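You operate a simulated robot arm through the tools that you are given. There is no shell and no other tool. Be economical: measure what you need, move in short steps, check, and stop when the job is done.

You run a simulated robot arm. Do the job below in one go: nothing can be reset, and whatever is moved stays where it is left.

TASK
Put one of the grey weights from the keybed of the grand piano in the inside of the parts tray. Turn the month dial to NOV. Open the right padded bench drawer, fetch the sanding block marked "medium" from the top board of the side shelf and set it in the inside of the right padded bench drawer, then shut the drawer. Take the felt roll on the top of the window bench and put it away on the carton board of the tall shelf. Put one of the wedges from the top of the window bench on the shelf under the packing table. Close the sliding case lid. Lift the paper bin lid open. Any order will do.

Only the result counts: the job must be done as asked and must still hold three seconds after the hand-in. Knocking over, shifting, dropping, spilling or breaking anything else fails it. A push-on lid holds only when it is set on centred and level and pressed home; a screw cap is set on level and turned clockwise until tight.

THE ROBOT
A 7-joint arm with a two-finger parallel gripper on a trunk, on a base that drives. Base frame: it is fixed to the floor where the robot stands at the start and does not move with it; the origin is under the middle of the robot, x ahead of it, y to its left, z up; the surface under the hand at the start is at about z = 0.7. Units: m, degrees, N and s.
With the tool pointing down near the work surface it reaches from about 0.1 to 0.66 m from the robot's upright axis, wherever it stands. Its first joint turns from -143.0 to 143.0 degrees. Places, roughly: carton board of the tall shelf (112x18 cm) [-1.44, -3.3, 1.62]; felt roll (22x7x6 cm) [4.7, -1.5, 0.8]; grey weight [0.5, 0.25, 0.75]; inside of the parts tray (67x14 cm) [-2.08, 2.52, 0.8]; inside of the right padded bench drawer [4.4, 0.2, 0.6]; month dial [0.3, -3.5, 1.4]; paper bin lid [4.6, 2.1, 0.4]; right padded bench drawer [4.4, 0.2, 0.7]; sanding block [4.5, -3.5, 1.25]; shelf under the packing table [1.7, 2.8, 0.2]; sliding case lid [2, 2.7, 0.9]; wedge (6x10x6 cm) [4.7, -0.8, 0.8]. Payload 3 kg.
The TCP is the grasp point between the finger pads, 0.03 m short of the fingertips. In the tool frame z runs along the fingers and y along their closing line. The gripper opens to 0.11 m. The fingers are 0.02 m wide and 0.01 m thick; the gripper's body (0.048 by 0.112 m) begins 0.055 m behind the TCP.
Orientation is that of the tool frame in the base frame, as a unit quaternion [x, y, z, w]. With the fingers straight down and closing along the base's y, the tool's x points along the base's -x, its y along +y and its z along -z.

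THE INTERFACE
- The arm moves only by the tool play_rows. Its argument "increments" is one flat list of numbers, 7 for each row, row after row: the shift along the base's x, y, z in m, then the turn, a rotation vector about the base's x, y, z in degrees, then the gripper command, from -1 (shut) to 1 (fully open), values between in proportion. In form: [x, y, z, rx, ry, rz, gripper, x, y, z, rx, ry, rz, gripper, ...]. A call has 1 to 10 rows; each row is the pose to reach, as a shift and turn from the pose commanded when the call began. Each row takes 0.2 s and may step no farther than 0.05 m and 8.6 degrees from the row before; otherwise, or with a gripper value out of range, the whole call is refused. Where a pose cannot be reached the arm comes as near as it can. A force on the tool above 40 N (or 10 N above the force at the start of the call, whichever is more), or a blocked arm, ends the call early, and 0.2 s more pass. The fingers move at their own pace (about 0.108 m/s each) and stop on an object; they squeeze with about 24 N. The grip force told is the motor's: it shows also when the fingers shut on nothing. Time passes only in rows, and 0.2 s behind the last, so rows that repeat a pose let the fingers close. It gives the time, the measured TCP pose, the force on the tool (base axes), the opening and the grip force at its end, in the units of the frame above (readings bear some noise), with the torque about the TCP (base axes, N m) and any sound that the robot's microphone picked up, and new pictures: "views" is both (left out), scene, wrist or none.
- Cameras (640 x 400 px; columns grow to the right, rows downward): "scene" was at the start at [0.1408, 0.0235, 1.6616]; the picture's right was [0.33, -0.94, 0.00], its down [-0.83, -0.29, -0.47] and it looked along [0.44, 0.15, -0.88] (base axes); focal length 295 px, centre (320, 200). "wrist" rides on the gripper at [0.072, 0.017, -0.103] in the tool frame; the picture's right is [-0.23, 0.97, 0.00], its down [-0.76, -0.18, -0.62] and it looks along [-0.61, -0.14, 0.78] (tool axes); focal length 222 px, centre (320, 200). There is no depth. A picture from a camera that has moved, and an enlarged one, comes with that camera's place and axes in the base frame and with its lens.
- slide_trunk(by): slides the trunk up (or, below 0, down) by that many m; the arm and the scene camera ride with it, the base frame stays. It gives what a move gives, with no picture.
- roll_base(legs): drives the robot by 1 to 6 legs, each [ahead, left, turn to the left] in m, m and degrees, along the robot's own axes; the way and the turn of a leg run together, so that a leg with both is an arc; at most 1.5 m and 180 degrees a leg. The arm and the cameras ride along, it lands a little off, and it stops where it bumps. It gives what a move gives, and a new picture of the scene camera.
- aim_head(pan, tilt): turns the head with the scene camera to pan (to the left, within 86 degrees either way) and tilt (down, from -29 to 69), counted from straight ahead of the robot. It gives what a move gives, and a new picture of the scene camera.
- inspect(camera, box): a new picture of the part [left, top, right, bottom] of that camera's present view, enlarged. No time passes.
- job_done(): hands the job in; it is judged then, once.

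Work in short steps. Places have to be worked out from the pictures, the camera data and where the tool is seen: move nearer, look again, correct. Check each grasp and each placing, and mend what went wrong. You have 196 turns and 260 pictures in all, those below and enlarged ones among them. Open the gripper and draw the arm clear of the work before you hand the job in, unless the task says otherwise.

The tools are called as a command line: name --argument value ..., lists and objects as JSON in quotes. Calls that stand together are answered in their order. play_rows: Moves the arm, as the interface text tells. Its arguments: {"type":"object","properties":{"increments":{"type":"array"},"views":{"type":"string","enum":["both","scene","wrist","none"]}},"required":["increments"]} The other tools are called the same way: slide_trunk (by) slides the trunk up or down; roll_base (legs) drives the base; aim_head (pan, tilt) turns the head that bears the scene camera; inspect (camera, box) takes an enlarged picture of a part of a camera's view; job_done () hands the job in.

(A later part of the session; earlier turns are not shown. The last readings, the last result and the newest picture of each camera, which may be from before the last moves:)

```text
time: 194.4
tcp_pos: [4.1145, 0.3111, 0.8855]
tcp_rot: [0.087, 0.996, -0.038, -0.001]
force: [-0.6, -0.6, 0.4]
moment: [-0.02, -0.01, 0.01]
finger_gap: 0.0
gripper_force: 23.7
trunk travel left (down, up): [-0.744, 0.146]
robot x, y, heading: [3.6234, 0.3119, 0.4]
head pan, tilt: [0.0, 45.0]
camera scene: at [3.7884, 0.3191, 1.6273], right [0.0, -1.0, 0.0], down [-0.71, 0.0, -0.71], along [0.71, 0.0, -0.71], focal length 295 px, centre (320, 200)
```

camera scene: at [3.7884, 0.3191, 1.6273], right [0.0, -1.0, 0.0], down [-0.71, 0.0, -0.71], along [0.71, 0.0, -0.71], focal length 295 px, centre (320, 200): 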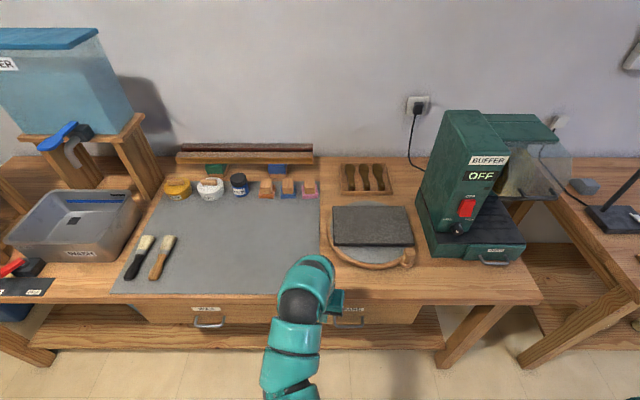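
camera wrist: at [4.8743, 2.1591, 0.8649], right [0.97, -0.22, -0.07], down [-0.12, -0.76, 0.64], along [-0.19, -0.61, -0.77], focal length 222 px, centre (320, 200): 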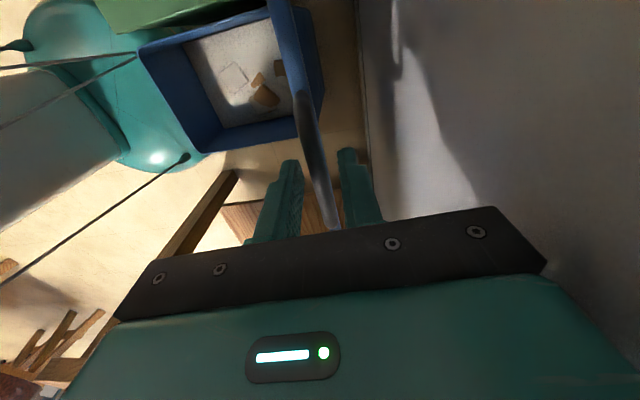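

The right drawer's handle is at about [4.20, 0.22, 0.65]. I turn the wrist −80° so the fingers close along x, open slightly, and move above/before the handle.

play_rows --increments '[0, -0.009, 0, 0, 0, -8, -0.5, 0, -0.018, 0, 0, 0, -16, -0.5, 0, -0.027, 0, 0, 0, -24, -0.5, 0, -0.036, 0, 0, 0, -32, -0.5, 0, -0.045, 0, 0, 0, -40, -0.5, 0, -0.054, 0, 0, 0, -48, -0.5, 0, -0.063, 0, 0, 0, -56, -0.5, 0, -0.072, 0, 0, 0, -64, -0.5, 0, -0.081, 0, 0, 0, -72, -0.5, 0, -0.09, 0, 0, 0, -80, -0.5]' --views "none"

slide_trunk --by -0.12

play_rows --increments '[-0.01, 0, 0, 0, -8, 0, -0.5, -0.02, 0, 0, 0, -16, 0, -0.5, -0.03, 0, 0, 0, -24, 0, -0.5, -0.03, 0, 0, 0, -32, 0, -0.5]' --views "both"

```text
time: 196.6
tcp_pos: [4.1154, 0.2211, 0.885]
tcp_rot: [0.707, 0.706, -0.028, -0.026]
force: [-0.4, 0.9, 0.2]
moment: [-0.01, 0.02, -0.02]
finger_gap: 0.0273
gripper_force: 0.0
trunk travel left (down, up): [-0.744, 0.146]
robot x, y, heading: [3.6324, 0.3192, 0.1]
head pan, tilt: [0.0, 45.0]
```

```text
time: 198.1
tcp_pos: [4.1146, 0.2223, 0.7642]
tcp_rot: [0.707, 0.706, -0.028, -0.026]
force: [-0.6, 0.0, 0.0]
moment: [-0.03, -0.01, -0.02]
finger_gap: 0.0279
gripper_force: 0.1
trunk travel left (down, up): [-0.624, 0.266]
robot x, y, heading: [3.6264, 0.314, 0.2]
head pan, tilt: [0.0, 45.0]
```

```text
time: 199.1
tcp_pos: [4.1137, 0.2324, 0.7415]
tcp_rot: [0.687, 0.685, 0.168, 0.171]
force: [-0.1, 0.3, 0.5]
moment: [-0.02, 0.0, 0.0]
finger_gap: 0.0276
gripper_force: 0.1
out of reach, approached as far as the arm can: row 3, 4
trunk travel left (down, up): [-0.624, 0.266]
robot x, y, heading: [3.6246, 0.3162, 0.0]
head pan, tilt: [0.0, 45.0]
camera scene: at [3.7878, 0.3189, 1.5074], right [0.0, -1.0, 0.0], down [-0.71, 0.0, -0.71], along [0.71, 0.0, -0.71], focal length 295 px, centre (320, 200)
camera wrist: at [4.082, 0.3048, 0.8379], right [0.86, -0.23, 0.46], down [-0.45, -0.76, 0.47], along [0.24, -0.61, -0.76], focal length 222 px, centre (320, 200)
```

scene: 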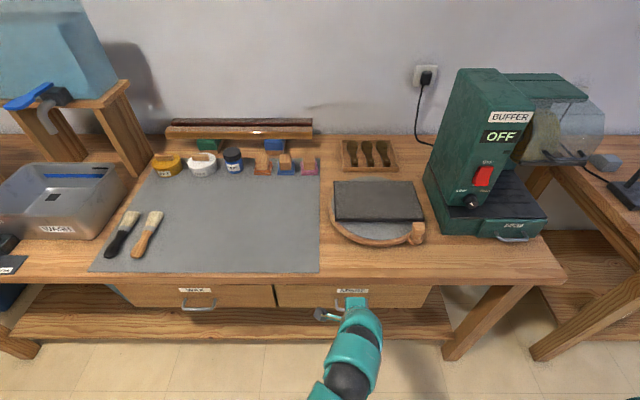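
wrist: 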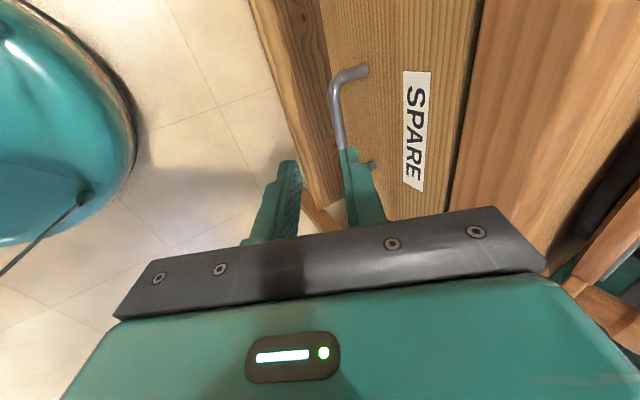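

inspect --camera "scene" --box '[140, 260, 440, 350]'

inspect --camera "wrist" --box '[240, 0, 500, 220]'

```text
2.13 times, centred on (290, 305) of scene
camera zoom: at [3.7878, 0.3189, 1.5074], right [0.0, -1.0, 0.0], down [-0.71, 0.0, -0.71], along [0.71, 0.0, -0.71], focal length 629 px, centre (384, -24)
```

zoom: 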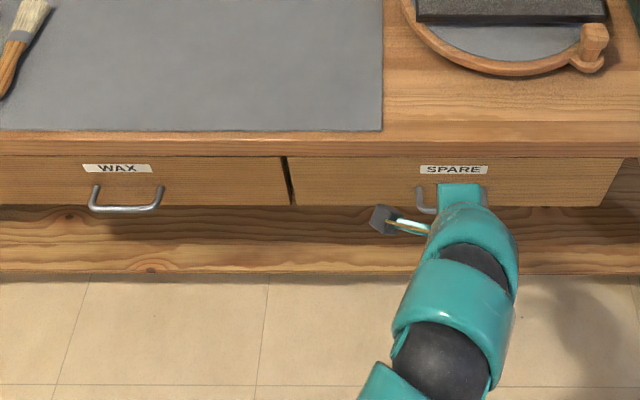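

```text
1.82 times, centred on (370, 110) of wrist
camera zoom: at [4.082, 0.3048, 0.8379], right [0.86, -0.23, 0.46], down [-0.45, -0.76, 0.47], along [0.24, -0.61, -0.76], focal length 404 px, centre (229, 364)
```

zoom: 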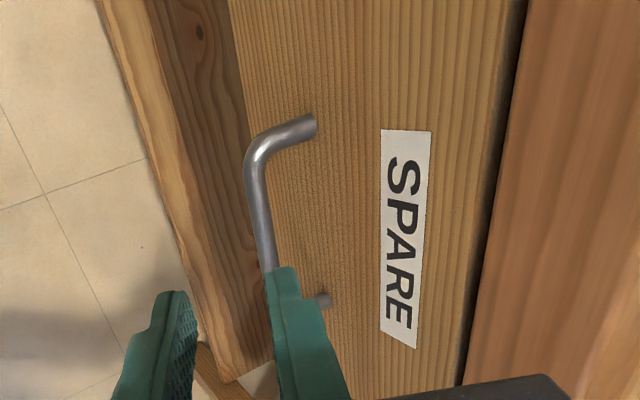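

Triangulating the bar's left corner gives the bar at about [4.162, 0.227, 0.69]. I approach along the finger direction with a 22 mm gap, stopping short first.

play_rows --increments '[0.02, -0.004, 0.005, 0, 0, 0, -0.6, 0.024, -0.004, -0.006, 0, 0, 0, -0.6, 0.029, -0.004, -0.015, 0, 0, 0, -0.6]' --views "wrist"

inspect --camera "wrist" --box '[220, 40, 440, 220]'

```text
time: 199.9
tcp_pos: [4.1439, 0.2307, 0.7248]
tcp_rot: [0.688, 0.685, 0.169, 0.169]
force: [-0.7, 0.5, -0.5]
moment: [0.0, -0.01, 0.0]
finger_gap: 0.0219
gripper_force: 0.0
trunk travel left (down, up): [-0.624, 0.266]
robot x, y, heading: [3.6262, 0.3169, 0.3]
head pan, tilt: [0.0, 45.0]
camera wrist: at [4.1118, 0.3011, 0.8225], right [0.86, -0.23, 0.45], down [-0.45, -0.76, 0.47], along [0.24, -0.61, -0.76], focal length 222 px, centre (320, 200)
```

wrist: 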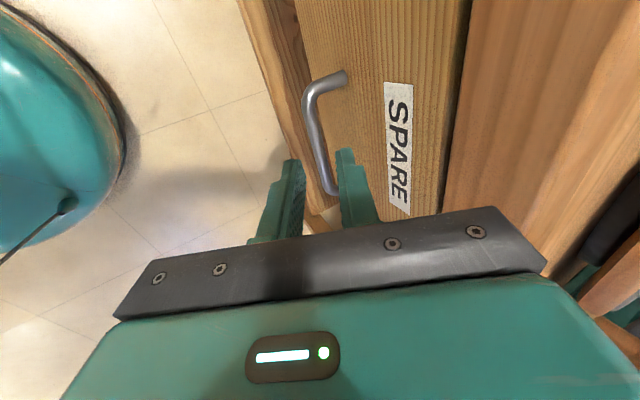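

```text
2.22 times, centred on (330, 130) of wrist
camera zoom: at [4.1118, 0.3011, 0.8225], right [0.86, -0.23, 0.45], down [-0.45, -0.76, 0.47], along [0.24, -0.61, -0.76], focal length 494 px, centre (298, 356)
```

zoom: 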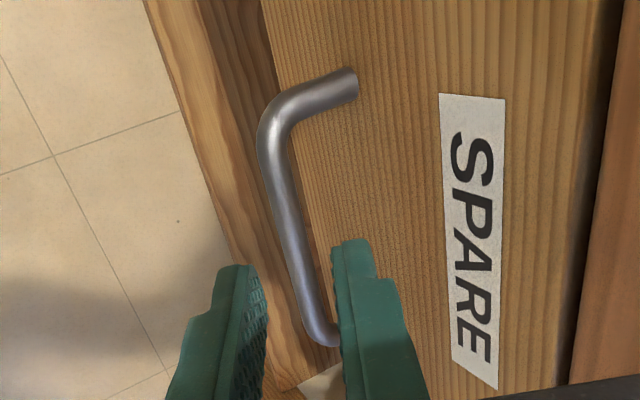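

The bar is between the finger lines; z≈0.688, x≈4.163 confirmed. I advance along the fingers and close.

play_rows --increments '[0.005, -0.002, -0.01, 0, 0, 0, -0.6, 0.01, -0.004, -0.02, 0, 0, 0, -0.6, 0.01, -0.004, -0.02, 0, 0, 0, -1, 0.01, -0.004, -0.02, 0, 0, 0, -1, 0.01, -0.004, -0.02, 0, 0, 0, -1]' --views "wrist"

```text
time: 201.1
tcp_pos: [4.1535, 0.227, 0.7048]
tcp_rot: [0.687, 0.686, 0.169, 0.171]
force: [0.0, -0.1, 0.2]
moment: [-0.03, 0.02, 0.02]
finger_gap: 0.0
gripper_force: 24.3
trunk travel left (down, up): [-0.624, 0.266]
robot x, y, heading: [3.6278, 0.3137, 0.2]
head pan, tilt: [0.0, 45.0]
camera wrist: at [4.1219, 0.2979, 0.8033], right [0.86, -0.23, 0.45], down [-0.45, -0.76, 0.47], along [0.24, -0.61, -0.76], focal length 222 px, centre (320, 200)
```

wrist: 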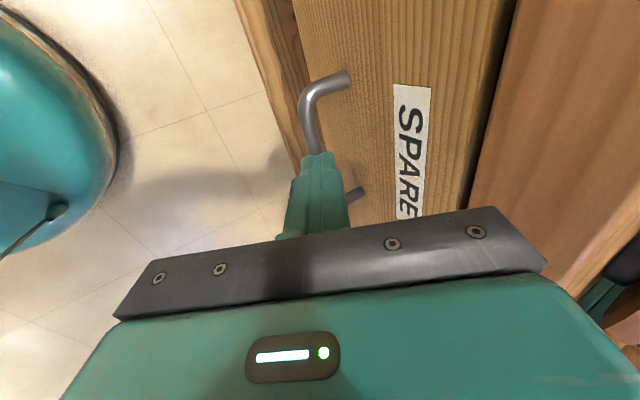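

The fingers closed just short of the bar; I reopen, advance 16 mm more, and close.

play_rows --increments '[-0.002, 0, 0.004, 0, 0, 0, -0.6, -0.002, 0, 0.004, 0, 0, 0, -0.6, 0.004, 0, -0.008, 0, 0, 0, -0.6, 0.008, 0, -0.015, 0, 0, 0, -0.6, 0.008, 0, -0.015, 0, 0, 0, -1, 0.008, 0, -0.015, 0, 0, 0, -1, 0.008, 0, -0.015, 0, 0, 0, -1]' --views "wrist"

```text
time: 202.7
tcp_pos: [4.1608, 0.2273, 0.6903]
tcp_rot: [0.687, 0.686, 0.167, 0.17]
force: [-12.1, -0.4, -9.4]
moment: [-0.75, 0.31, 0.33]
finger_gap: 0.0097
gripper_force: 45.5
trunk travel left (down, up): [-0.624, 0.266]
robot x, y, heading: [3.6255, 0.317, 0.5]
head pan, tilt: [0.0, 45.0]
camera wrist: at [4.1291, 0.2979, 0.7875], right [0.86, -0.23, 0.45], down [-0.45, -0.76, 0.47], along [0.24, -0.61, -0.76], focal length 222 px, centre (320, 200)
```

wrist: 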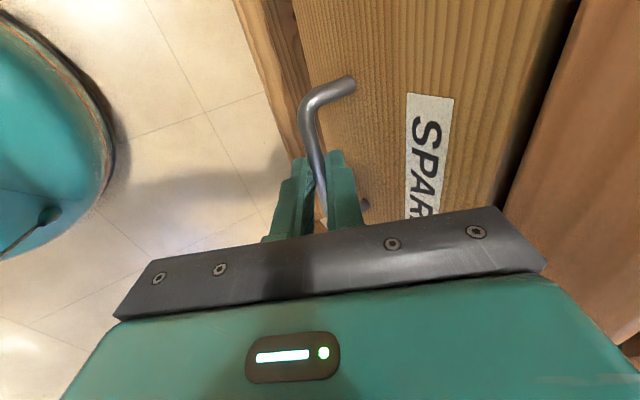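

Gripped (9.7 mm). I pull the drawer by rolling the base back.

roll_base --legs '[[-0.1, 0, 0]]'

roll_base --legs '[[-0.12, 0, 0]]'

```text
time: 203.8
tcp_pos: [4.0619, 0.2273, 0.691]
tcp_rot: [0.686, 0.687, 0.169, 0.169]
force: [-2.8, -0.4, -14.1]
moment: [-0.42, 0.19, 0.54]
finger_gap: 0.0097
gripper_force: 45.0
trunk travel left (down, up): [-0.624, 0.266]
robot x, y, heading: [3.5223, 0.3159, 0.1]
head pan, tilt: [0.0, 45.0]
camera scene: at [3.6883, 0.3187, 1.5072], right [0.0, -1.0, 0.0], down [-0.71, 0.0, -0.71], along [0.71, 0.0, -0.71], focal length 295 px, centre (320, 200)
```

scene: 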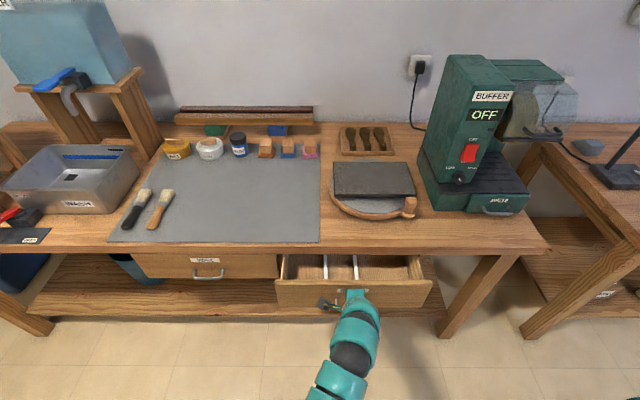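

```text
time: 205.1
tcp_pos: [3.9395, 0.227, 0.6917]
tcp_rot: [0.687, 0.686, 0.168, 0.169]
force: [-1.6, 15.4, -5.9]
moment: [0.32, 0.06, 0.99]
finger_gap: 0.0099
gripper_force: 45.3
trunk travel left (down, up): [-0.624, 0.266]
robot x, y, heading: [3.4046, 0.3145, 0.1]
head pan, tilt: [0.0, 45.0]
camera scene: at [3.5656, 0.3196, 1.5073], right [0.0, -1.0, 0.0], down [-0.71, 0.0, -0.71], along [0.71, 0.0, -0.71], focal length 295 px, centre (320, 200)
```

scene: 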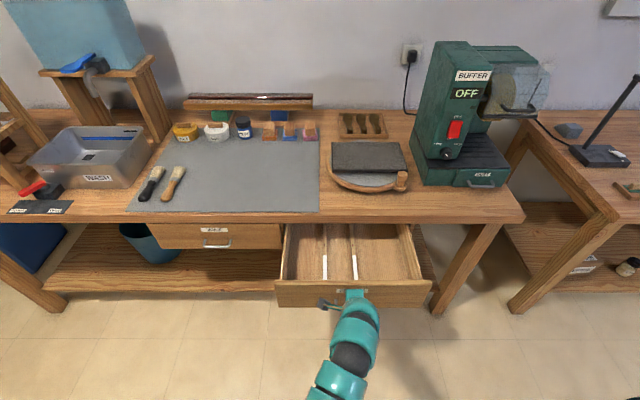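

The drawer is open 0.22 m. I release, withdraw along the fingers, and level the tool.

play_rows --increments '[0, 0, 0, 0, 0, 0, -0.6, 0, 0, 0, 0, 0, 0, -0.6, -0.01, 0, 0.02, 0, 0, 0, -0.6, -0.025, 0, 0.045, 0, 0, 0, -0.6, -0.04, 0, 0.07, 0, 6, 0, -0.6, -0.06, 0, 0.1, 0, 12, 0, -0.6, -0.07, 0, 0.12, 0, 20, 0, -0.6, -0.07, 0, 0.14, 0, 28, 0, -0.6]' --views "wrist"

slide_trunk --by 0.2

aim_head --pan -75 --tilt 25

```text
time: 206.9
tcp_pos: [3.8671, 0.2243, 0.8253]
tcp_rot: [0.707, 0.707, -0.003, 0.001]
force: [0.1, -0.8, 0.3]
moment: [0.01, 0.0, 0.01]
finger_gap: 0.022
gripper_force: 0.1
out of reach, approached as far as the arm can: row 6, 8
trunk travel left (down, up): [-0.624, 0.266]
robot x, y, heading: [3.4039, 0.3169, 0.1]
head pan, tilt: [0.0, 45.0]
camera wrist: at [3.8847, 0.2964, 0.927], right [0.97, -0.23, 0.0], down [-0.18, -0.76, 0.63], along [-0.14, -0.61, -0.78], focal length 222 px, centre (320, 200)
```

wrist: 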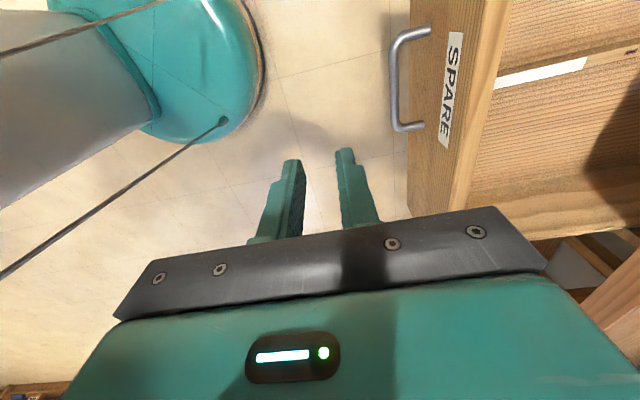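

```text
time: 209.0
tcp_pos: [3.8676, 0.2251, 1.0267]
tcp_rot: [0.708, 0.706, -0.002, 0.002]
force: [0.1, 0.4, 1.0]
moment: [0.0, -0.01, -0.03]
finger_gap: 0.0218
gripper_force: 0.3
trunk travel left (down, up): [-0.824, 0.066]
robot x, y, heading: [3.406, 0.3154, 0.0]
head pan, tilt: [0.0, 45.0]
```

```text
time: 210.5
tcp_pos: [3.8678, 0.2254, 1.0263]
tcp_rot: [0.708, 0.707, -0.003, 0.002]
force: [0.2, 0.1, 0.0]
moment: [0.0, 0.02, -0.01]
finger_gap: 0.022
gripper_force: 0.1
trunk travel left (down, up): [-0.824, 0.066]
robot x, y, heading: [3.4052, 0.316, -0.1]
head pan, tilt: [-75.0, 25.0]
camera scene: at [3.5084, 0.2292, 1.7379], right [-0.97, -0.26, 0.0], down [-0.11, 0.41, -0.91], along [0.24, -0.88, -0.42], focal length 295 px, centre (320, 200)
```

scene: 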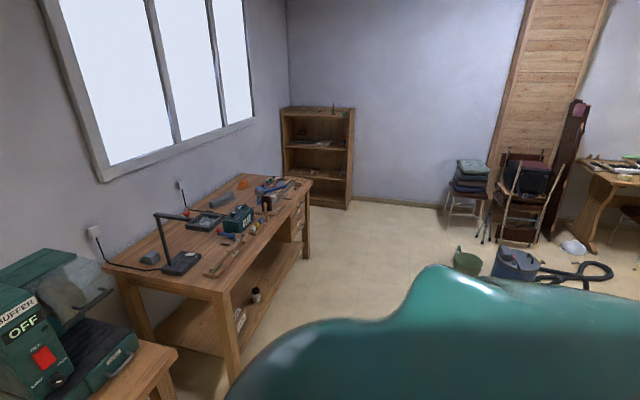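

The side shelf stands at the far end, front at y≈−3.27. I turn to face it and drive past the window bench.

roll_base --legs '[[0, 0, -90], [1.45, 0, 0], [1.4, 0, 0]]'

aim_head --pan 40 --tilt 30

```text
time: 228.0
tcp_pos: [3.3612, -2.9733, 1.0261]
tcp_rot: [1.0, 0.004, -0.002, 0.0]
force: [-0.5, 0.0, -0.6]
moment: [-0.02, 0.01, -0.01]
finger_gap: 0.0218
gripper_force: 0.0
trunk travel left (down, up): [-0.824, 0.066]
robot x, y, heading: [3.4479, -2.5103, -89.5]
head pan, tilt: [-75.0, 25.0]
camera scene: at [3.3593, -2.6131, 1.7379], right [-0.27, 0.96, 0.0], down [0.41, 0.11, -0.91], along [-0.87, -0.24, -0.42], focal length 295 px, centre (320, 200)
```

scene: 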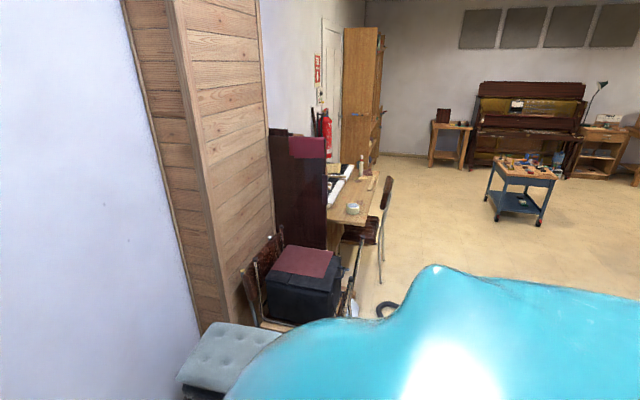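

```text
time: 229.9
tcp_pos: [3.3623, -2.9732, 1.0262]
tcp_rot: [1.0, 0.004, -0.003, 0.0]
force: [0.2, 0.4, 0.3]
moment: [0.03, 0.03, 0.0]
finger_gap: 0.022
gripper_force: 0.0
trunk travel left (down, up): [-0.824, 0.066]
robot x, y, heading: [3.4472, -2.5127, -89.3]
head pan, tilt: [40.0, 30.0]
camera scene: at [3.5068, -2.6566, 1.7299], right [-0.76, -0.65, 0.0], down [-0.33, 0.38, -0.87], along [0.56, -0.66, -0.5], focal length 295 px, centre (320, 200)
```

scene: 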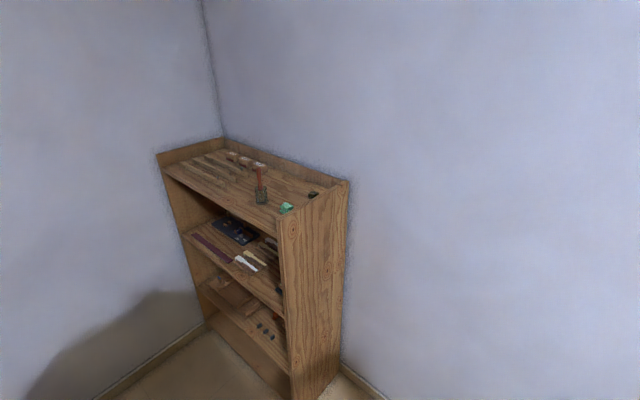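

I slide left in front of the shelf, raise the trunk fully, and look at its top.

roll_base --legs '[[0, 0.9, 0]]'

slide_trunk --by 0.065

aim_head --pan 0 --tilt 35

```text
time: 234.7
tcp_pos: [4.2533, -2.9626, 1.0255]
tcp_rot: [1.0, 0.008, -0.002, 0.001]
force: [0.3, 0.3, 1.3]
moment: [0.02, 0.0, 0.02]
finger_gap: 0.0221
gripper_force: 0.1
trunk travel left (down, up): [-0.824, 0.066]
robot x, y, heading: [4.3387, -2.5007, -89.0]
head pan, tilt: [40.0, 30.0]
camera scene: at [4.399, -2.6444, 1.7299], right [-0.76, -0.65, 0.0], down [-0.33, 0.38, -0.87], along [0.57, -0.65, -0.5], focal length 295 px, centre (320, 200)
```

scene: 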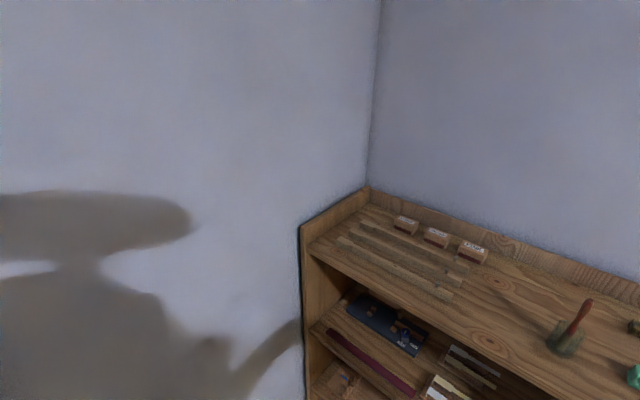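

```text
time: 235.7
tcp_pos: [4.2547, -2.9621, 1.0919]
tcp_rot: [1.0, 0.007, -0.003, -0.001]
force: [0.6, -0.2, 0.7]
moment: [0.02, 0.02, 0.0]
finger_gap: 0.0219
gripper_force: 0.1
trunk travel left (down, up): [-0.889, 0.001]
robot x, y, heading: [4.3392, -2.4948, -89.0]
head pan, tilt: [40.0, 30.0]
```

```text
time: 236.8
tcp_pos: [4.2553, -2.9624, 1.0913]
tcp_rot: [1.0, 0.007, -0.003, 0.0]
force: [-1.0, -0.1, -0.5]
moment: [-0.02, -0.03, 0.03]
finger_gap: 0.0222
gripper_force: 0.0
trunk travel left (down, up): [-0.889, 0.001]
robot x, y, heading: [4.3366, -2.4975, -89.0]
head pan, tilt: [0.0, 35.0]
camera scene: at [4.3408, -2.6641, 1.7871], right [-1.0, -0.02, 0.0], down [-0.01, 0.57, -0.82], along [0.01, -0.82, -0.57], focal length 295 px, centre (320, 200)
```

scene: 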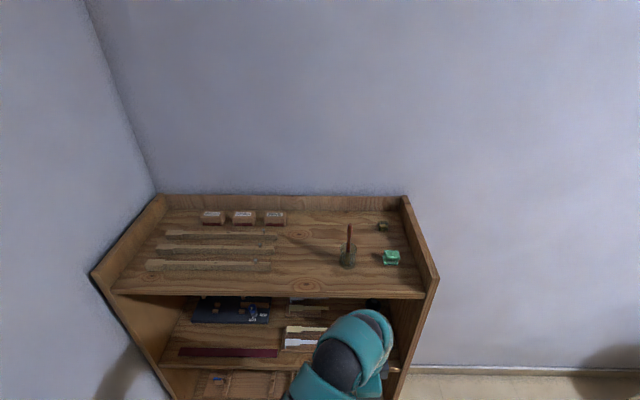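

inspect --camera "scene" --box '[180, 190, 310, 270]'

```text
4.92 times, centred on (245, 230) of scene
camera zoom: at [4.3408, -2.6641, 1.7871], right [-1.0, -0.02, 0.0], down [-0.01, 0.57, -0.82], along [0.01, -0.82, -0.57], focal length 1452 px, centre (689, 52)
```

zoom: 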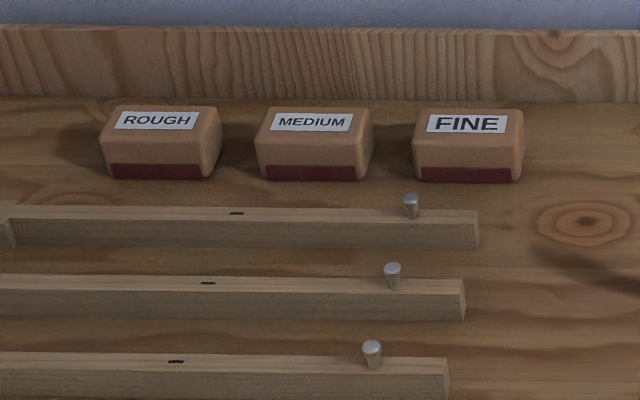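

The MEDIUM block is the middle one, around [4.58, −3.38, ~1.21]; I'll grip its sides along x with the tool pitched forward. First I unwind the yaw +90° and then test pitching and raising here.

play_rows --increments '[0, 0.01, 0, 0, 0, 8, 0, 0, 0.02, 0, 0, 0, 16, 0, 0, 0.02, 0, 0, 0, 24, 0, 0, 0.02, 0, 0, 0, 32, 0, 0, 0.02, 0, 0, 0, 40, 0, 0, 0.02, 0, 0, 0, 48, 0, 0, 0.02, 0, 0, 0, 56, 0, 0, 0.02, 0, 0, 0, 64, 0, 0, 0.02, 0, 0, 0, 72, 0, 0, 0.02, 0, 0, 0, 80, 0]' --views "none"

play_rows --increments '[0, 0, 0.01, -6, 0, 5, 0, 0, 0, 0.03, -12, 0, 10, 0, 0, 0, 0.05, -20, 0, 10, 0, 0, 0, 0.07, -28, 0, 10, 0, 0, 0, 0.1, -36, 0, 10, 0, 0, 0, 0.13, -44, 0, 10, 0, 0, 0, 0.16, -50, 0, 10, 0, 0, 0, 0.19, -50, 0, 10, 0, 0, 0, 0.22, -50, 0, 10, 0]' --views "wrist"

```text
time: 239.0
tcp_pos: [4.2552, -2.9413, 1.0901]
tcp_rot: [0.761, 0.649, -0.003, 0.001]
force: [0.2, 0.6, -0.8]
moment: [-0.01, -0.01, 0.0]
finger_gap: 0.0547
gripper_force: 0.0
trunk travel left (down, up): [-0.889, 0.001]
robot x, y, heading: [4.3422, -2.4998, -89.2]
head pan, tilt: [0.0, 35.0]
```

```text
time: 241.0
tcp_pos: [4.3571, -3.066, 1.3655]
tcp_rot: [0.635, 0.654, -0.274, 0.306]
force: [0.3, 0.5, 8.4]
moment: [0.47, 0.0, -0.02]
finger_gap: 0.0551
gripper_force: 0.0
out of reach, approached as far as the arm can: row 1, 2, 3, 4, 5, 6, 7, 8, 9
trunk travel left (down, up): [-0.889, 0.001]
robot x, y, heading: [4.3363, -2.496, -89.1]
head pan, tilt: [0.0, 35.0]
camera wrist: at [4.3685, -2.9419, 1.3776], right [0.97, -0.11, 0.2], down [-0.2, -0.05, 0.98], along [-0.1, -0.99, -0.07], focal length 222 px, centre (320, 200)
```

wrist: 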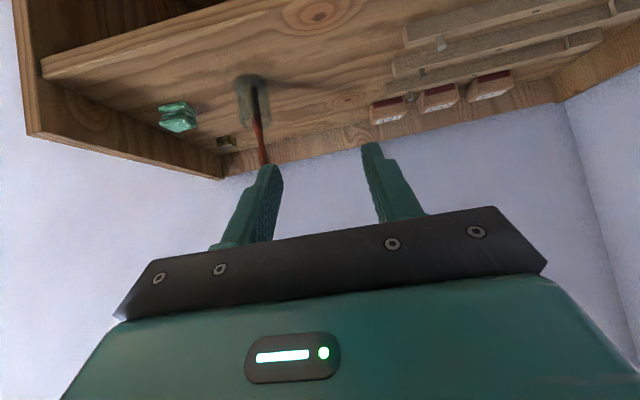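

MEDIUM triangulates to [4.601, −3.414, 1.187]. The pitched hand is at z 1.366, clear above; I move the base left 0.245 and forward 0.22.

roll_base --legs '[[0, 0.245, 0], [0.22, 0, 0]]'

inspect --camera "wrist" --box '[0, 0, 640, 400]'

```text
time: 244.1
tcp_pos: [4.6076, -3.2823, 1.3768]
tcp_rot: [0.636, 0.647, -0.275, 0.318]
force: [-0.3, 0.2, -0.9]
moment: [0.02, 0.01, -0.02]
finger_gap: 0.055
gripper_force: 0.0
trunk travel left (down, up): [-0.889, 0.001]
robot x, y, heading: [4.5892, -2.7097, -89.5]
head pan, tilt: [0.0, 35.0]
camera scene: at [4.5924, -2.88, 1.787], right [-1.0, -0.01, 0.0], down [-0.01, 0.57, -0.82], along [0.01, -0.82, -0.57], focal length 295 px, centre (320, 200)
```

scene: 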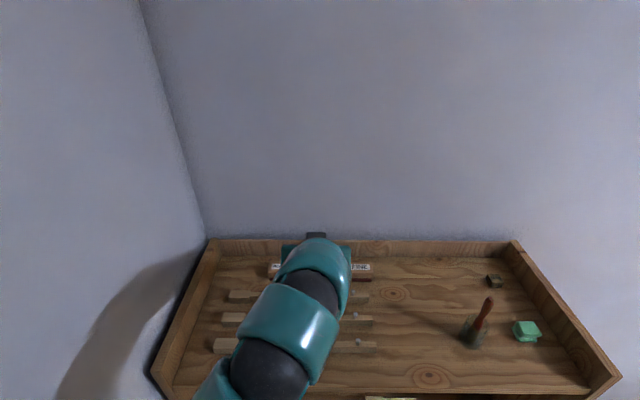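

```text
1.00 times, centred on (320, 200) of wrist (not enlarged: the box is as wide or as high as the picture)
camera zoom: at [4.6197, -3.1583, 1.3873], right [0.97, -0.11, 0.22], down [-0.22, -0.03, 0.97], along [-0.1, -0.99, -0.05], focal length 222 px, centre (320, 200)
```

zoom: 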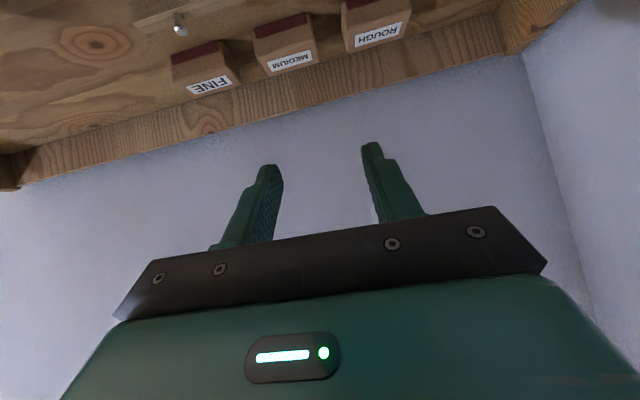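

Ray again gives x≈4.595, y≈−3.41. I open to 93 mm and descend to an intermediate point above the block.

play_rows --increments '[-0.003, -0.02, -0.02, 0, 0, 0, 0.69, -0.006, -0.04, -0.05, 0, 0, 0, 0.69, -0.009, -0.06, -0.08, 0, 0, 0, 0.69, -0.01, -0.075, -0.105, 0, 0, 0, 0.69]' --views "wrist"

```text
time: 245.1
tcp_pos: [4.5968, -3.3577, 1.2723]
tcp_rot: [0.636, 0.647, -0.275, 0.318]
force: [0.0, 0.0, -0.5]
moment: [0.01, -0.01, -0.01]
finger_gap: 0.093
gripper_force: 0.0
trunk travel left (down, up): [-0.889, 0.001]
robot x, y, heading: [4.5903, -2.7133, -89.4]
head pan, tilt: [0.0, 35.0]
camera wrist: at [4.6089, -3.2329, 1.2824], right [0.97, -0.11, 0.22], down [-0.22, -0.03, 0.97], along [-0.1, -0.99, -0.05], focal length 222 px, centre (320, 200)
```

wrist: 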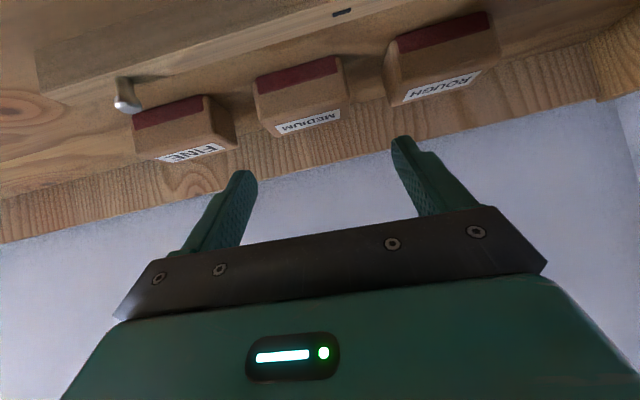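

Aligned. I continue down toward the block.

play_rows --increments '[-0.001, -0.015, -0.02, 0, 0, 0, 0.69, -0.002, -0.03, -0.04, 0, 0, 0, 0.69, -0.002, -0.04, -0.052, 0, 0, 0, 0.69]' --views "wrist"

```text
time: 245.9
tcp_pos: [4.5958, -3.3967, 1.2195]
tcp_rot: [0.636, 0.647, -0.275, 0.318]
force: [0.0, 0.4, 0.3]
moment: [-0.02, -0.01, 0.0]
finger_gap: 0.0931
gripper_force: 0.0
trunk travel left (down, up): [-0.889, 0.001]
robot x, y, heading: [4.5898, -2.71, -89.6]
head pan, tilt: [0.0, 35.0]
camera wrist: at [4.6071, -3.2724, 1.23], right [0.97, -0.11, 0.22], down [-0.22, -0.03, 0.97], along [-0.1, -0.99, -0.05], focal length 222 px, centre (320, 200)
```

wrist: 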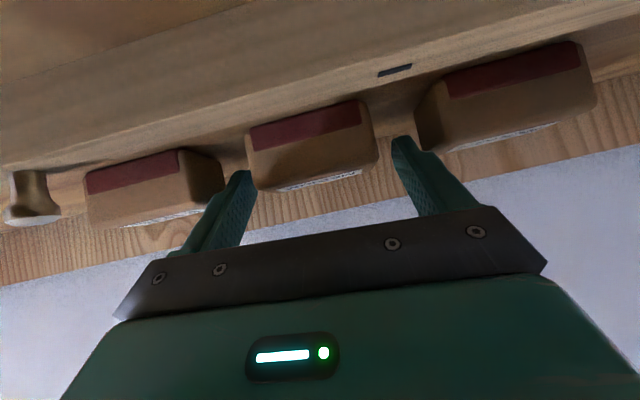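

The block's front is at y≈−3.42, top z≈1.208. I advance to y −3.435, z 1.208 and close.

play_rows --increments '[0, -0.02, -0.006, 0, 0, 0, 0.69, 0, -0.038, -0.0115, 0, 0, 0, 0.69, 0, -0.038, -0.0115, 0, 0, 0, 0.2, 0, -0.038, -0.0115, 0, 0, 0, -0.2, 0, -0.038, -0.0115, 0, 0, 0, -1, 0, -0.038, -0.0115, 0, 0, 0, -1]' --views "wrist"

```text
time: 247.3
tcp_pos: [4.5952, -3.4349, 1.2091]
tcp_rot: [0.637, 0.647, -0.275, 0.317]
force: [0.3, -1.4, 1.0]
moment: [0.05, -0.1, -0.03]
finger_gap: 0.067
gripper_force: 23.7
trunk travel left (down, up): [-0.889, 0.001]
robot x, y, heading: [4.5918, -2.7119, -89.3]
head pan, tilt: [0.0, 35.0]
camera wrist: at [4.6077, -3.3114, 1.2195], right [0.97, -0.11, 0.22], down [-0.22, -0.03, 0.97], along [-0.1, -0.99, -0.05], focal length 222 px, centre (320, 200)
```

wrist: 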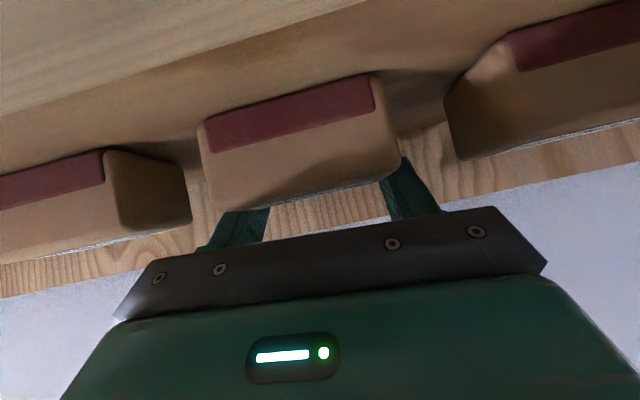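

Gripped at 67 mm. I lift it up and back a little.

play_rows --increments '[0, 0, 0.02, 0, 0, 0, -1, 0, 0, 0.045, 0, 0, 0, -1, 0, 0.01, 0.085, 0, 0, 0, -1, 0, 0.03, 0.12, 0, 0, 0, -1, 0, 0.06, 0.14, 0, 0, 0, -1, 0, 0.1, 0.15, 0, 0, 0, -1]' --views "wrist"

```text
time: 248.7
tcp_pos: [4.5957, -3.3307, 1.3584]
tcp_rot: [0.637, 0.646, -0.276, 0.318]
force: [0.2, 0.4, 0.4]
moment: [-0.03, 0.0, 0.0]
finger_gap: 0.0671
gripper_force: 24.0
trunk travel left (down, up): [-0.889, 0.001]
robot x, y, heading: [4.5935, -2.7153, -89.6]
head pan, tilt: [0.0, 35.0]
camera wrist: at [4.608, -3.207, 1.369], right [0.97, -0.11, 0.22], down [-0.22, -0.02, 0.97], along [-0.1, -0.99, -0.05], focal length 222 px, centre (320, 200)
```

wrist: 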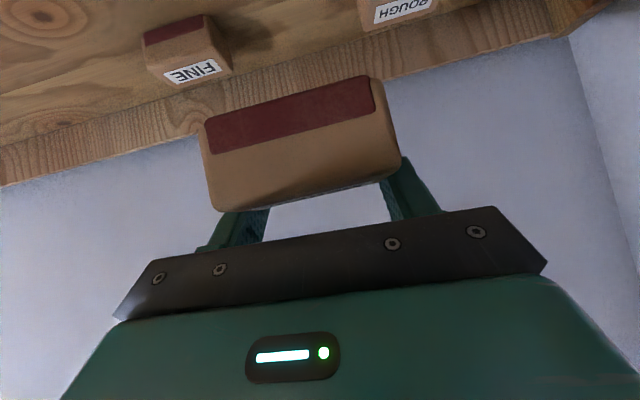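

Block secured. I back away, slide clear of the wall, turn to +x and drive back to the open drawer.

roll_base --legs '[[-0.3, 0, 0], [0, -1.2, 0], [0, 0, 89.5], [0, 1.3, 0], [0, 1.3, 0]]'

aim_head --pan 0 --tilt 50

```text
time: 272.6
tcp_pos: [3.9678, 0.2282, 1.3584]
tcp_rot: [-0.012, 0.907, 0.032, 0.42]
force: [0.0, 0.6, -0.8]
moment: [0.0, -0.02, -0.01]
finger_gap: 0.067
gripper_force: 24.5
trunk travel left (down, up): [-0.889, 0.001]
robot x, y, heading: [3.3508, 0.2201, 1.1]
head pan, tilt: [0.0, 35.0]
camera scene: at [3.5159, 0.2222, 1.7871], right [0.02, -1.0, 0.0], down [-0.57, -0.01, -0.82], along [0.82, 0.02, -0.57], focal length 295 px, centre (320, 200)
```

scene: 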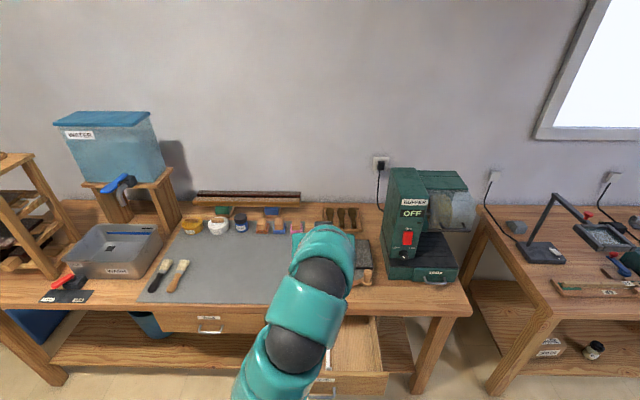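

```text
time: 273.4
tcp_pos: [3.9672, 0.2273, 1.3572]
tcp_rot: [-0.011, 0.907, 0.031, 0.419]
force: [0.1, -0.5, -0.2]
moment: [0.01, 0.01, -0.02]
finger_gap: 0.0673
gripper_force: 23.9
trunk travel left (down, up): [-0.889, 0.001]
robot x, y, heading: [3.3468, 0.2178, 1.0]
head pan, tilt: [0.0, 50.0]
camera scene: at [3.5049, 0.2216, 1.7654], right [0.02, -1.0, 0.0], down [-0.77, -0.01, -0.64], along [0.64, 0.01, -0.77], focal length 295 px, centre (320, 200)
```

scene: 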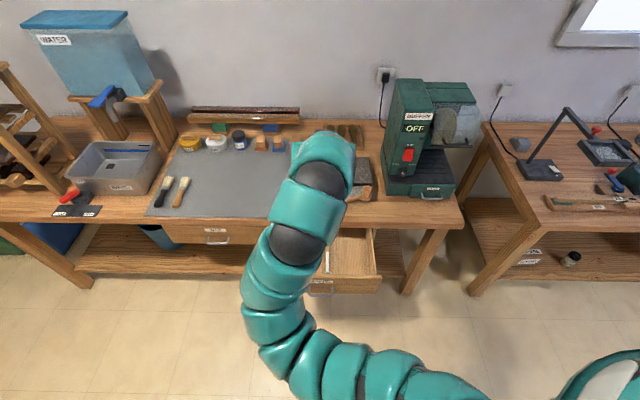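

The drawer's right compartment is about y 0.03–0.18. I lower the hand while reducing the pitch to about 20°.

play_rows --increments '[-0.01, 0, -0.04, 0, 4, 0, -1, -0.02, 0, -0.08, 0, 8, 0, -1, -0.03, 0, -0.12, 0, 12, 0, -1, -0.04, 0, -0.16, 0, 16, 0, -1, -0.05, 0, -0.2, 0, 20, 0, -1, -0.06, 0, -0.24, 0, 24, 0, -1, -0.07, 0, -0.28, 0, 28, 0, -1, -0.07, 0, -0.31, 0, 30, 0, -1]' --views "both"

```text
time: 275.2
tcp_pos: [3.8982, 0.2276, 1.047]
tcp_rot: [-0.004, 0.985, 0.034, 0.169]
force: [-0.5, 0.2, -0.5]
moment: [0.02, -0.01, 0.01]
finger_gap: 0.067
gripper_force: 23.8
trunk travel left (down, up): [-0.889, 0.001]
robot x, y, heading: [3.3483, 0.2165, 1.3]
head pan, tilt: [0.0, 50.0]
camera scene: at [3.5051, 0.2215, 1.7654], right [0.02, -1.0, 0.0], down [-0.77, -0.01, -0.64], along [0.64, 0.01, -0.77], focal length 295 px, centre (320, 200)
camera wrist: at [3.7952, 0.2358, 1.119], right [0.2, 0.97, 0.14], down [0.51, -0.22, 0.83], along [0.84, -0.09, -0.54], focal length 222 px, centre (320, 200)
```

scene: 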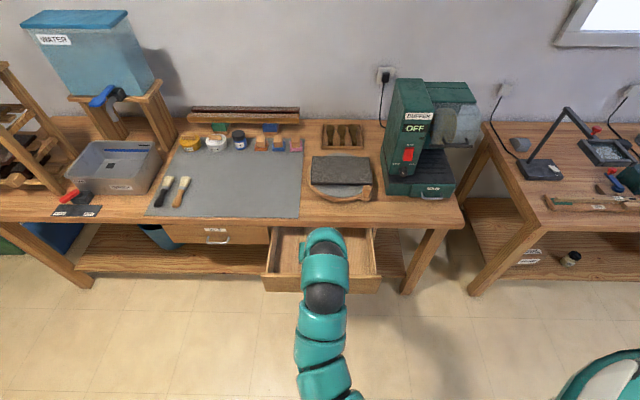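
wrist: 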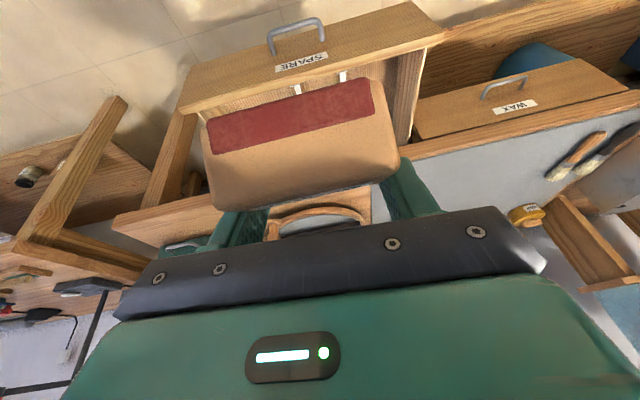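

Now I move the base forward 0.15 and right 0.12, and lower the trunk 0.2 above the compartment.

roll_base --legs '[[0.16, -0.125, 0]]'

slide_trunk --by -0.2

aim_head --pan 0 --tilt 60

inspect --camera "wrist" --box '[0, 0, 640, 400]'

```text
time: 276.8
tcp_pos: [4.0584, 0.1045, 1.0474]
tcp_rot: [-0.003, 0.985, 0.034, 0.17]
force: [-0.1, 0.4, -0.5]
moment: [0.02, -0.02, -0.02]
finger_gap: 0.0671
gripper_force: 23.7
trunk travel left (down, up): [-0.889, 0.001]
robot x, y, heading: [3.5084, 0.0913, 1.1]
head pan, tilt: [0.0, 50.0]
camera scene: at [3.6657, 0.0976, 1.7653], right [0.02, -1.0, 0.0], down [-0.77, -0.01, -0.64], along [0.64, 0.01, -0.77], focal length 295 px, centre (320, 200)
```

scene: 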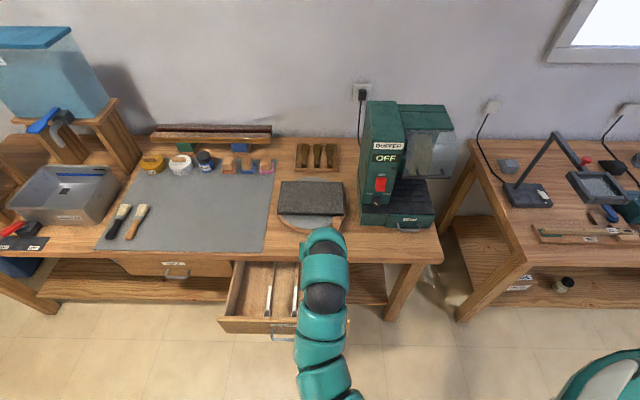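

```text
time: 279.0
tcp_pos: [4.0588, 0.104, 0.848]
tcp_rot: [-0.004, 0.985, 0.033, 0.17]
force: [0.3, 0.4, 0.2]
moment: [0.04, 0.01, -0.01]
finger_gap: 0.0671
gripper_force: 24.3
trunk travel left (down, up): [-0.689, 0.201]
robot x, y, heading: [3.5107, 0.0911, 1.2]
head pan, tilt: [0.0, 50.0]
```

```text
time: 279.7
tcp_pos: [4.0591, 0.1035, 0.8474]
tcp_rot: [-0.003, 0.985, 0.032, 0.17]
force: [0.4, 0.6, 0.2]
moment: [-0.04, -0.01, 0.0]
finger_gap: 0.0672
gripper_force: 24.1
trunk travel left (down, up): [-0.689, 0.201]
robot x, y, heading: [3.507, 0.0926, 1.1]
head pan, tilt: [0.0, 60.0]
camera scene: at [3.6542, 0.0982, 1.5529], right [0.02, -1.0, 0.0], down [-0.87, -0.02, -0.5], along [0.5, 0.01, -0.87], focal length 295 px, centre (320, 200)
```

scene: 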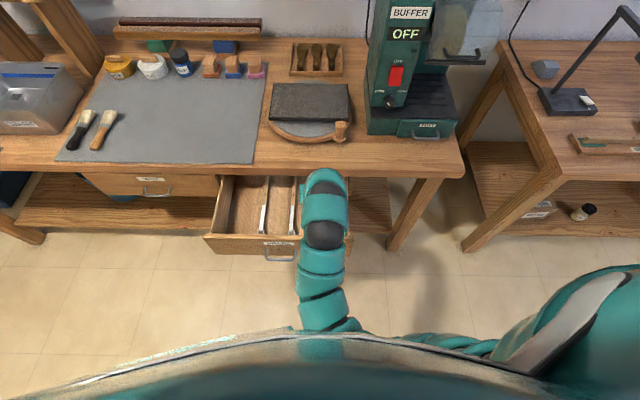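

```text
1.00 times, centred on (320, 200) of wrist (not enlarged: the box is as wide or as high as the picture)
camera zoom: at [3.9552, 0.1124, 0.9199], right [0.2, 0.97, 0.14], down [0.51, -0.22, 0.83], along [0.84, -0.09, -0.54], focal length 222 px, centre (320, 200)
```

zoom: 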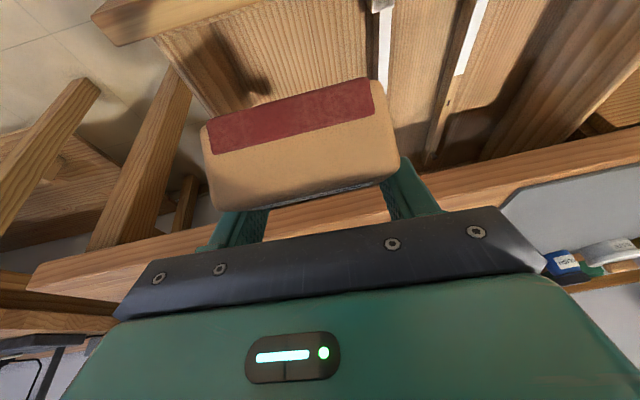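

I shift to x 4.12, y 0.09 and lower to z≈0.72, checking for contact.

play_rows --increments '[0.03, -0.006, -0.02, 0, 0, 0, -1, 0.06, -0.012, -0.05, 0, 0, 0, -1, 0.06, -0.012, -0.09, 0, 0, 0, -1, 0.06, -0.012, -0.125, 0, 0, 0, -1]' --views "both"

```text
time: 280.7
tcp_pos: [4.1192, 0.0913, 0.7205]
tcp_rot: [-0.003, 0.985, 0.034, 0.171]
force: [0.2, 0.2, 0.2]
moment: [0.0, 0.0, -0.03]
finger_gap: 0.0671
gripper_force: 24.1
trunk travel left (down, up): [-0.689, 0.201]
robot x, y, heading: [3.5087, 0.095, 1.0]
head pan, tilt: [0.0, 60.0]
camera scene: at [3.6545, 0.098, 1.5528], right [0.02, -1.0, 0.0], down [-0.87, -0.02, -0.5], along [0.5, 0.01, -0.87], focal length 295 px, centre (320, 200)
camera wrist: at [4.0163, 0.0997, 0.7933], right [0.2, 0.97, 0.14], down [0.51, -0.22, 0.83], along [0.84, -0.09, -0.54], focal length 222 px, centre (320, 200)
```

scene: 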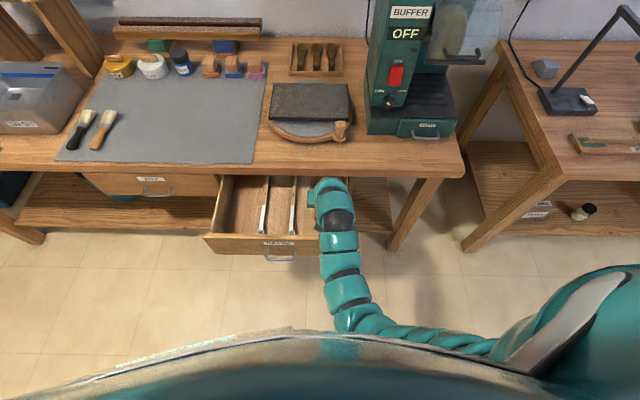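
wrist: 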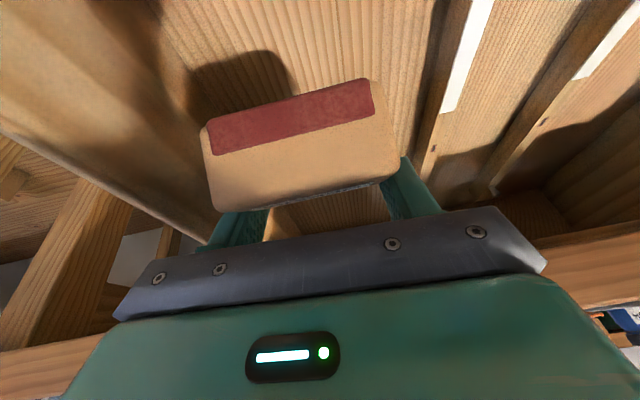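

The block is well inside the right compartment. I lower in small steps until it touches.

play_rows --increments '[0, 0, -0.006, 0, 0, 0, -1, 0, 0, -0.012, 0, 0, 0, -1, 0, 0, -0.018, 0, 0, 0, -1, 0, 0, -0.024, 0, 0, 0, -1, 0, 0, -0.03, 0, 0, 0, -1, 0, 0, -0.036, 0, 0, 0, -1, 0, 0, -0.042, 0, 0, 0, -1, 0, 0, -0.048, 0, 0, 0, -1, 0, 0, -0.054, 0, 0, 0, -1]' --views "wrist"

```text
time: 282.3
tcp_pos: [4.1226, 0.092, 0.6872]
tcp_rot: [-0.001, 0.984, 0.035, 0.174]
force: [1.3, -2.0, 15.1]
moment: [0.15, 1.98, 0.08]
finger_gap: 0.0671
gripper_force: 24.0
trunk travel left (down, up): [-0.689, 0.201]
robot x, y, heading: [3.5055, 0.0913, 0.9]
head pan, tilt: [0.0, 60.0]
stopped in row 7: the force on the tool passed its limit at 47 N (the readings are from after the stop); the commanded pose is now the measured one
camera wrist: at [4.0193, 0.1008, 0.7584], right [0.2, 0.97, 0.14], down [0.5, -0.23, 0.83], along [0.84, -0.09, -0.53], focal length 222 px, centre (320, 200)
```

wrist: 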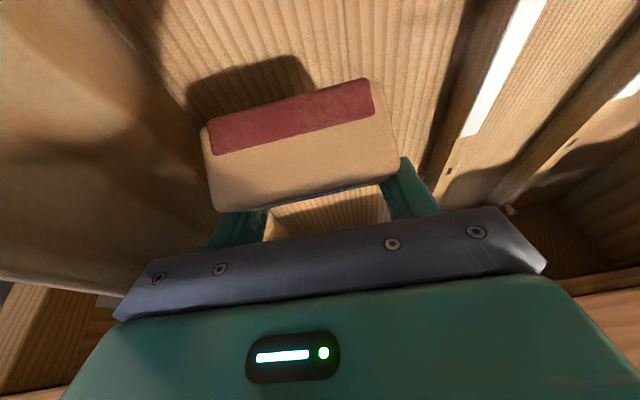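

Contact. I raise 1 cm, move 25 mm deeper and pitch −15° to level the block more, then lower again.

play_rows --increments '[0.008, 0, 0.012, 0, -5, 0, -1, 0.016, 0, 0.012, 0, -10, 0, -1, 0.025, 0, 0.012, 0, -16, 0, -1, 0.025, 0, 0.006, 0, -16, 0, -1, 0.025, 0, 0.0, 0, -16, 0, -1, 0.025, 0, -0.005, 0, -16, 0, -1, 0.025, 0, -0.01, 0, -16, 0, -1]' --views "wrist"

```text
time: 282.9
tcp_pos: [4.1412, 0.0932, 0.7061]
tcp_rot: [-0.001, 0.966, 0.037, 0.254]
force: [0.2, -3.5, 27.3]
moment: [0.39, 3.92, 0.56]
finger_gap: 0.0671
gripper_force: 23.7
trunk travel left (down, up): [-0.689, 0.201]
robot x, y, heading: [3.5065, 0.0921, 1.1]
head pan, tilt: [0.0, 60.0]
stopped in row 2: the force on the tool passed its limit at 55 N (the readings are from after the stop); the commanded pose is now the measured one
camera wrist: at [4.0273, 0.1012, 0.7601], right [0.18, 0.97, 0.18], down [0.36, -0.23, 0.9], along [0.92, -0.09, -0.39], focal length 222 px, centre (320, 200)
```

wrist: 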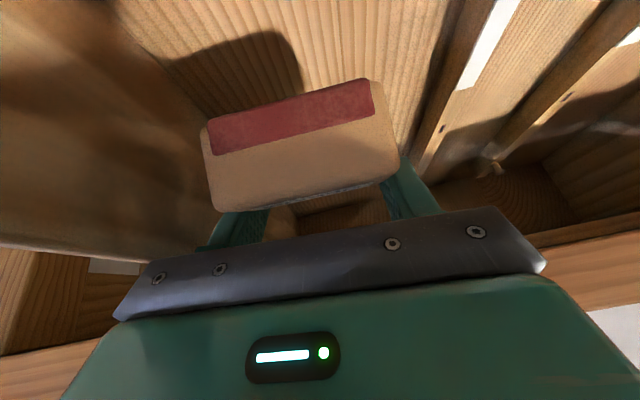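

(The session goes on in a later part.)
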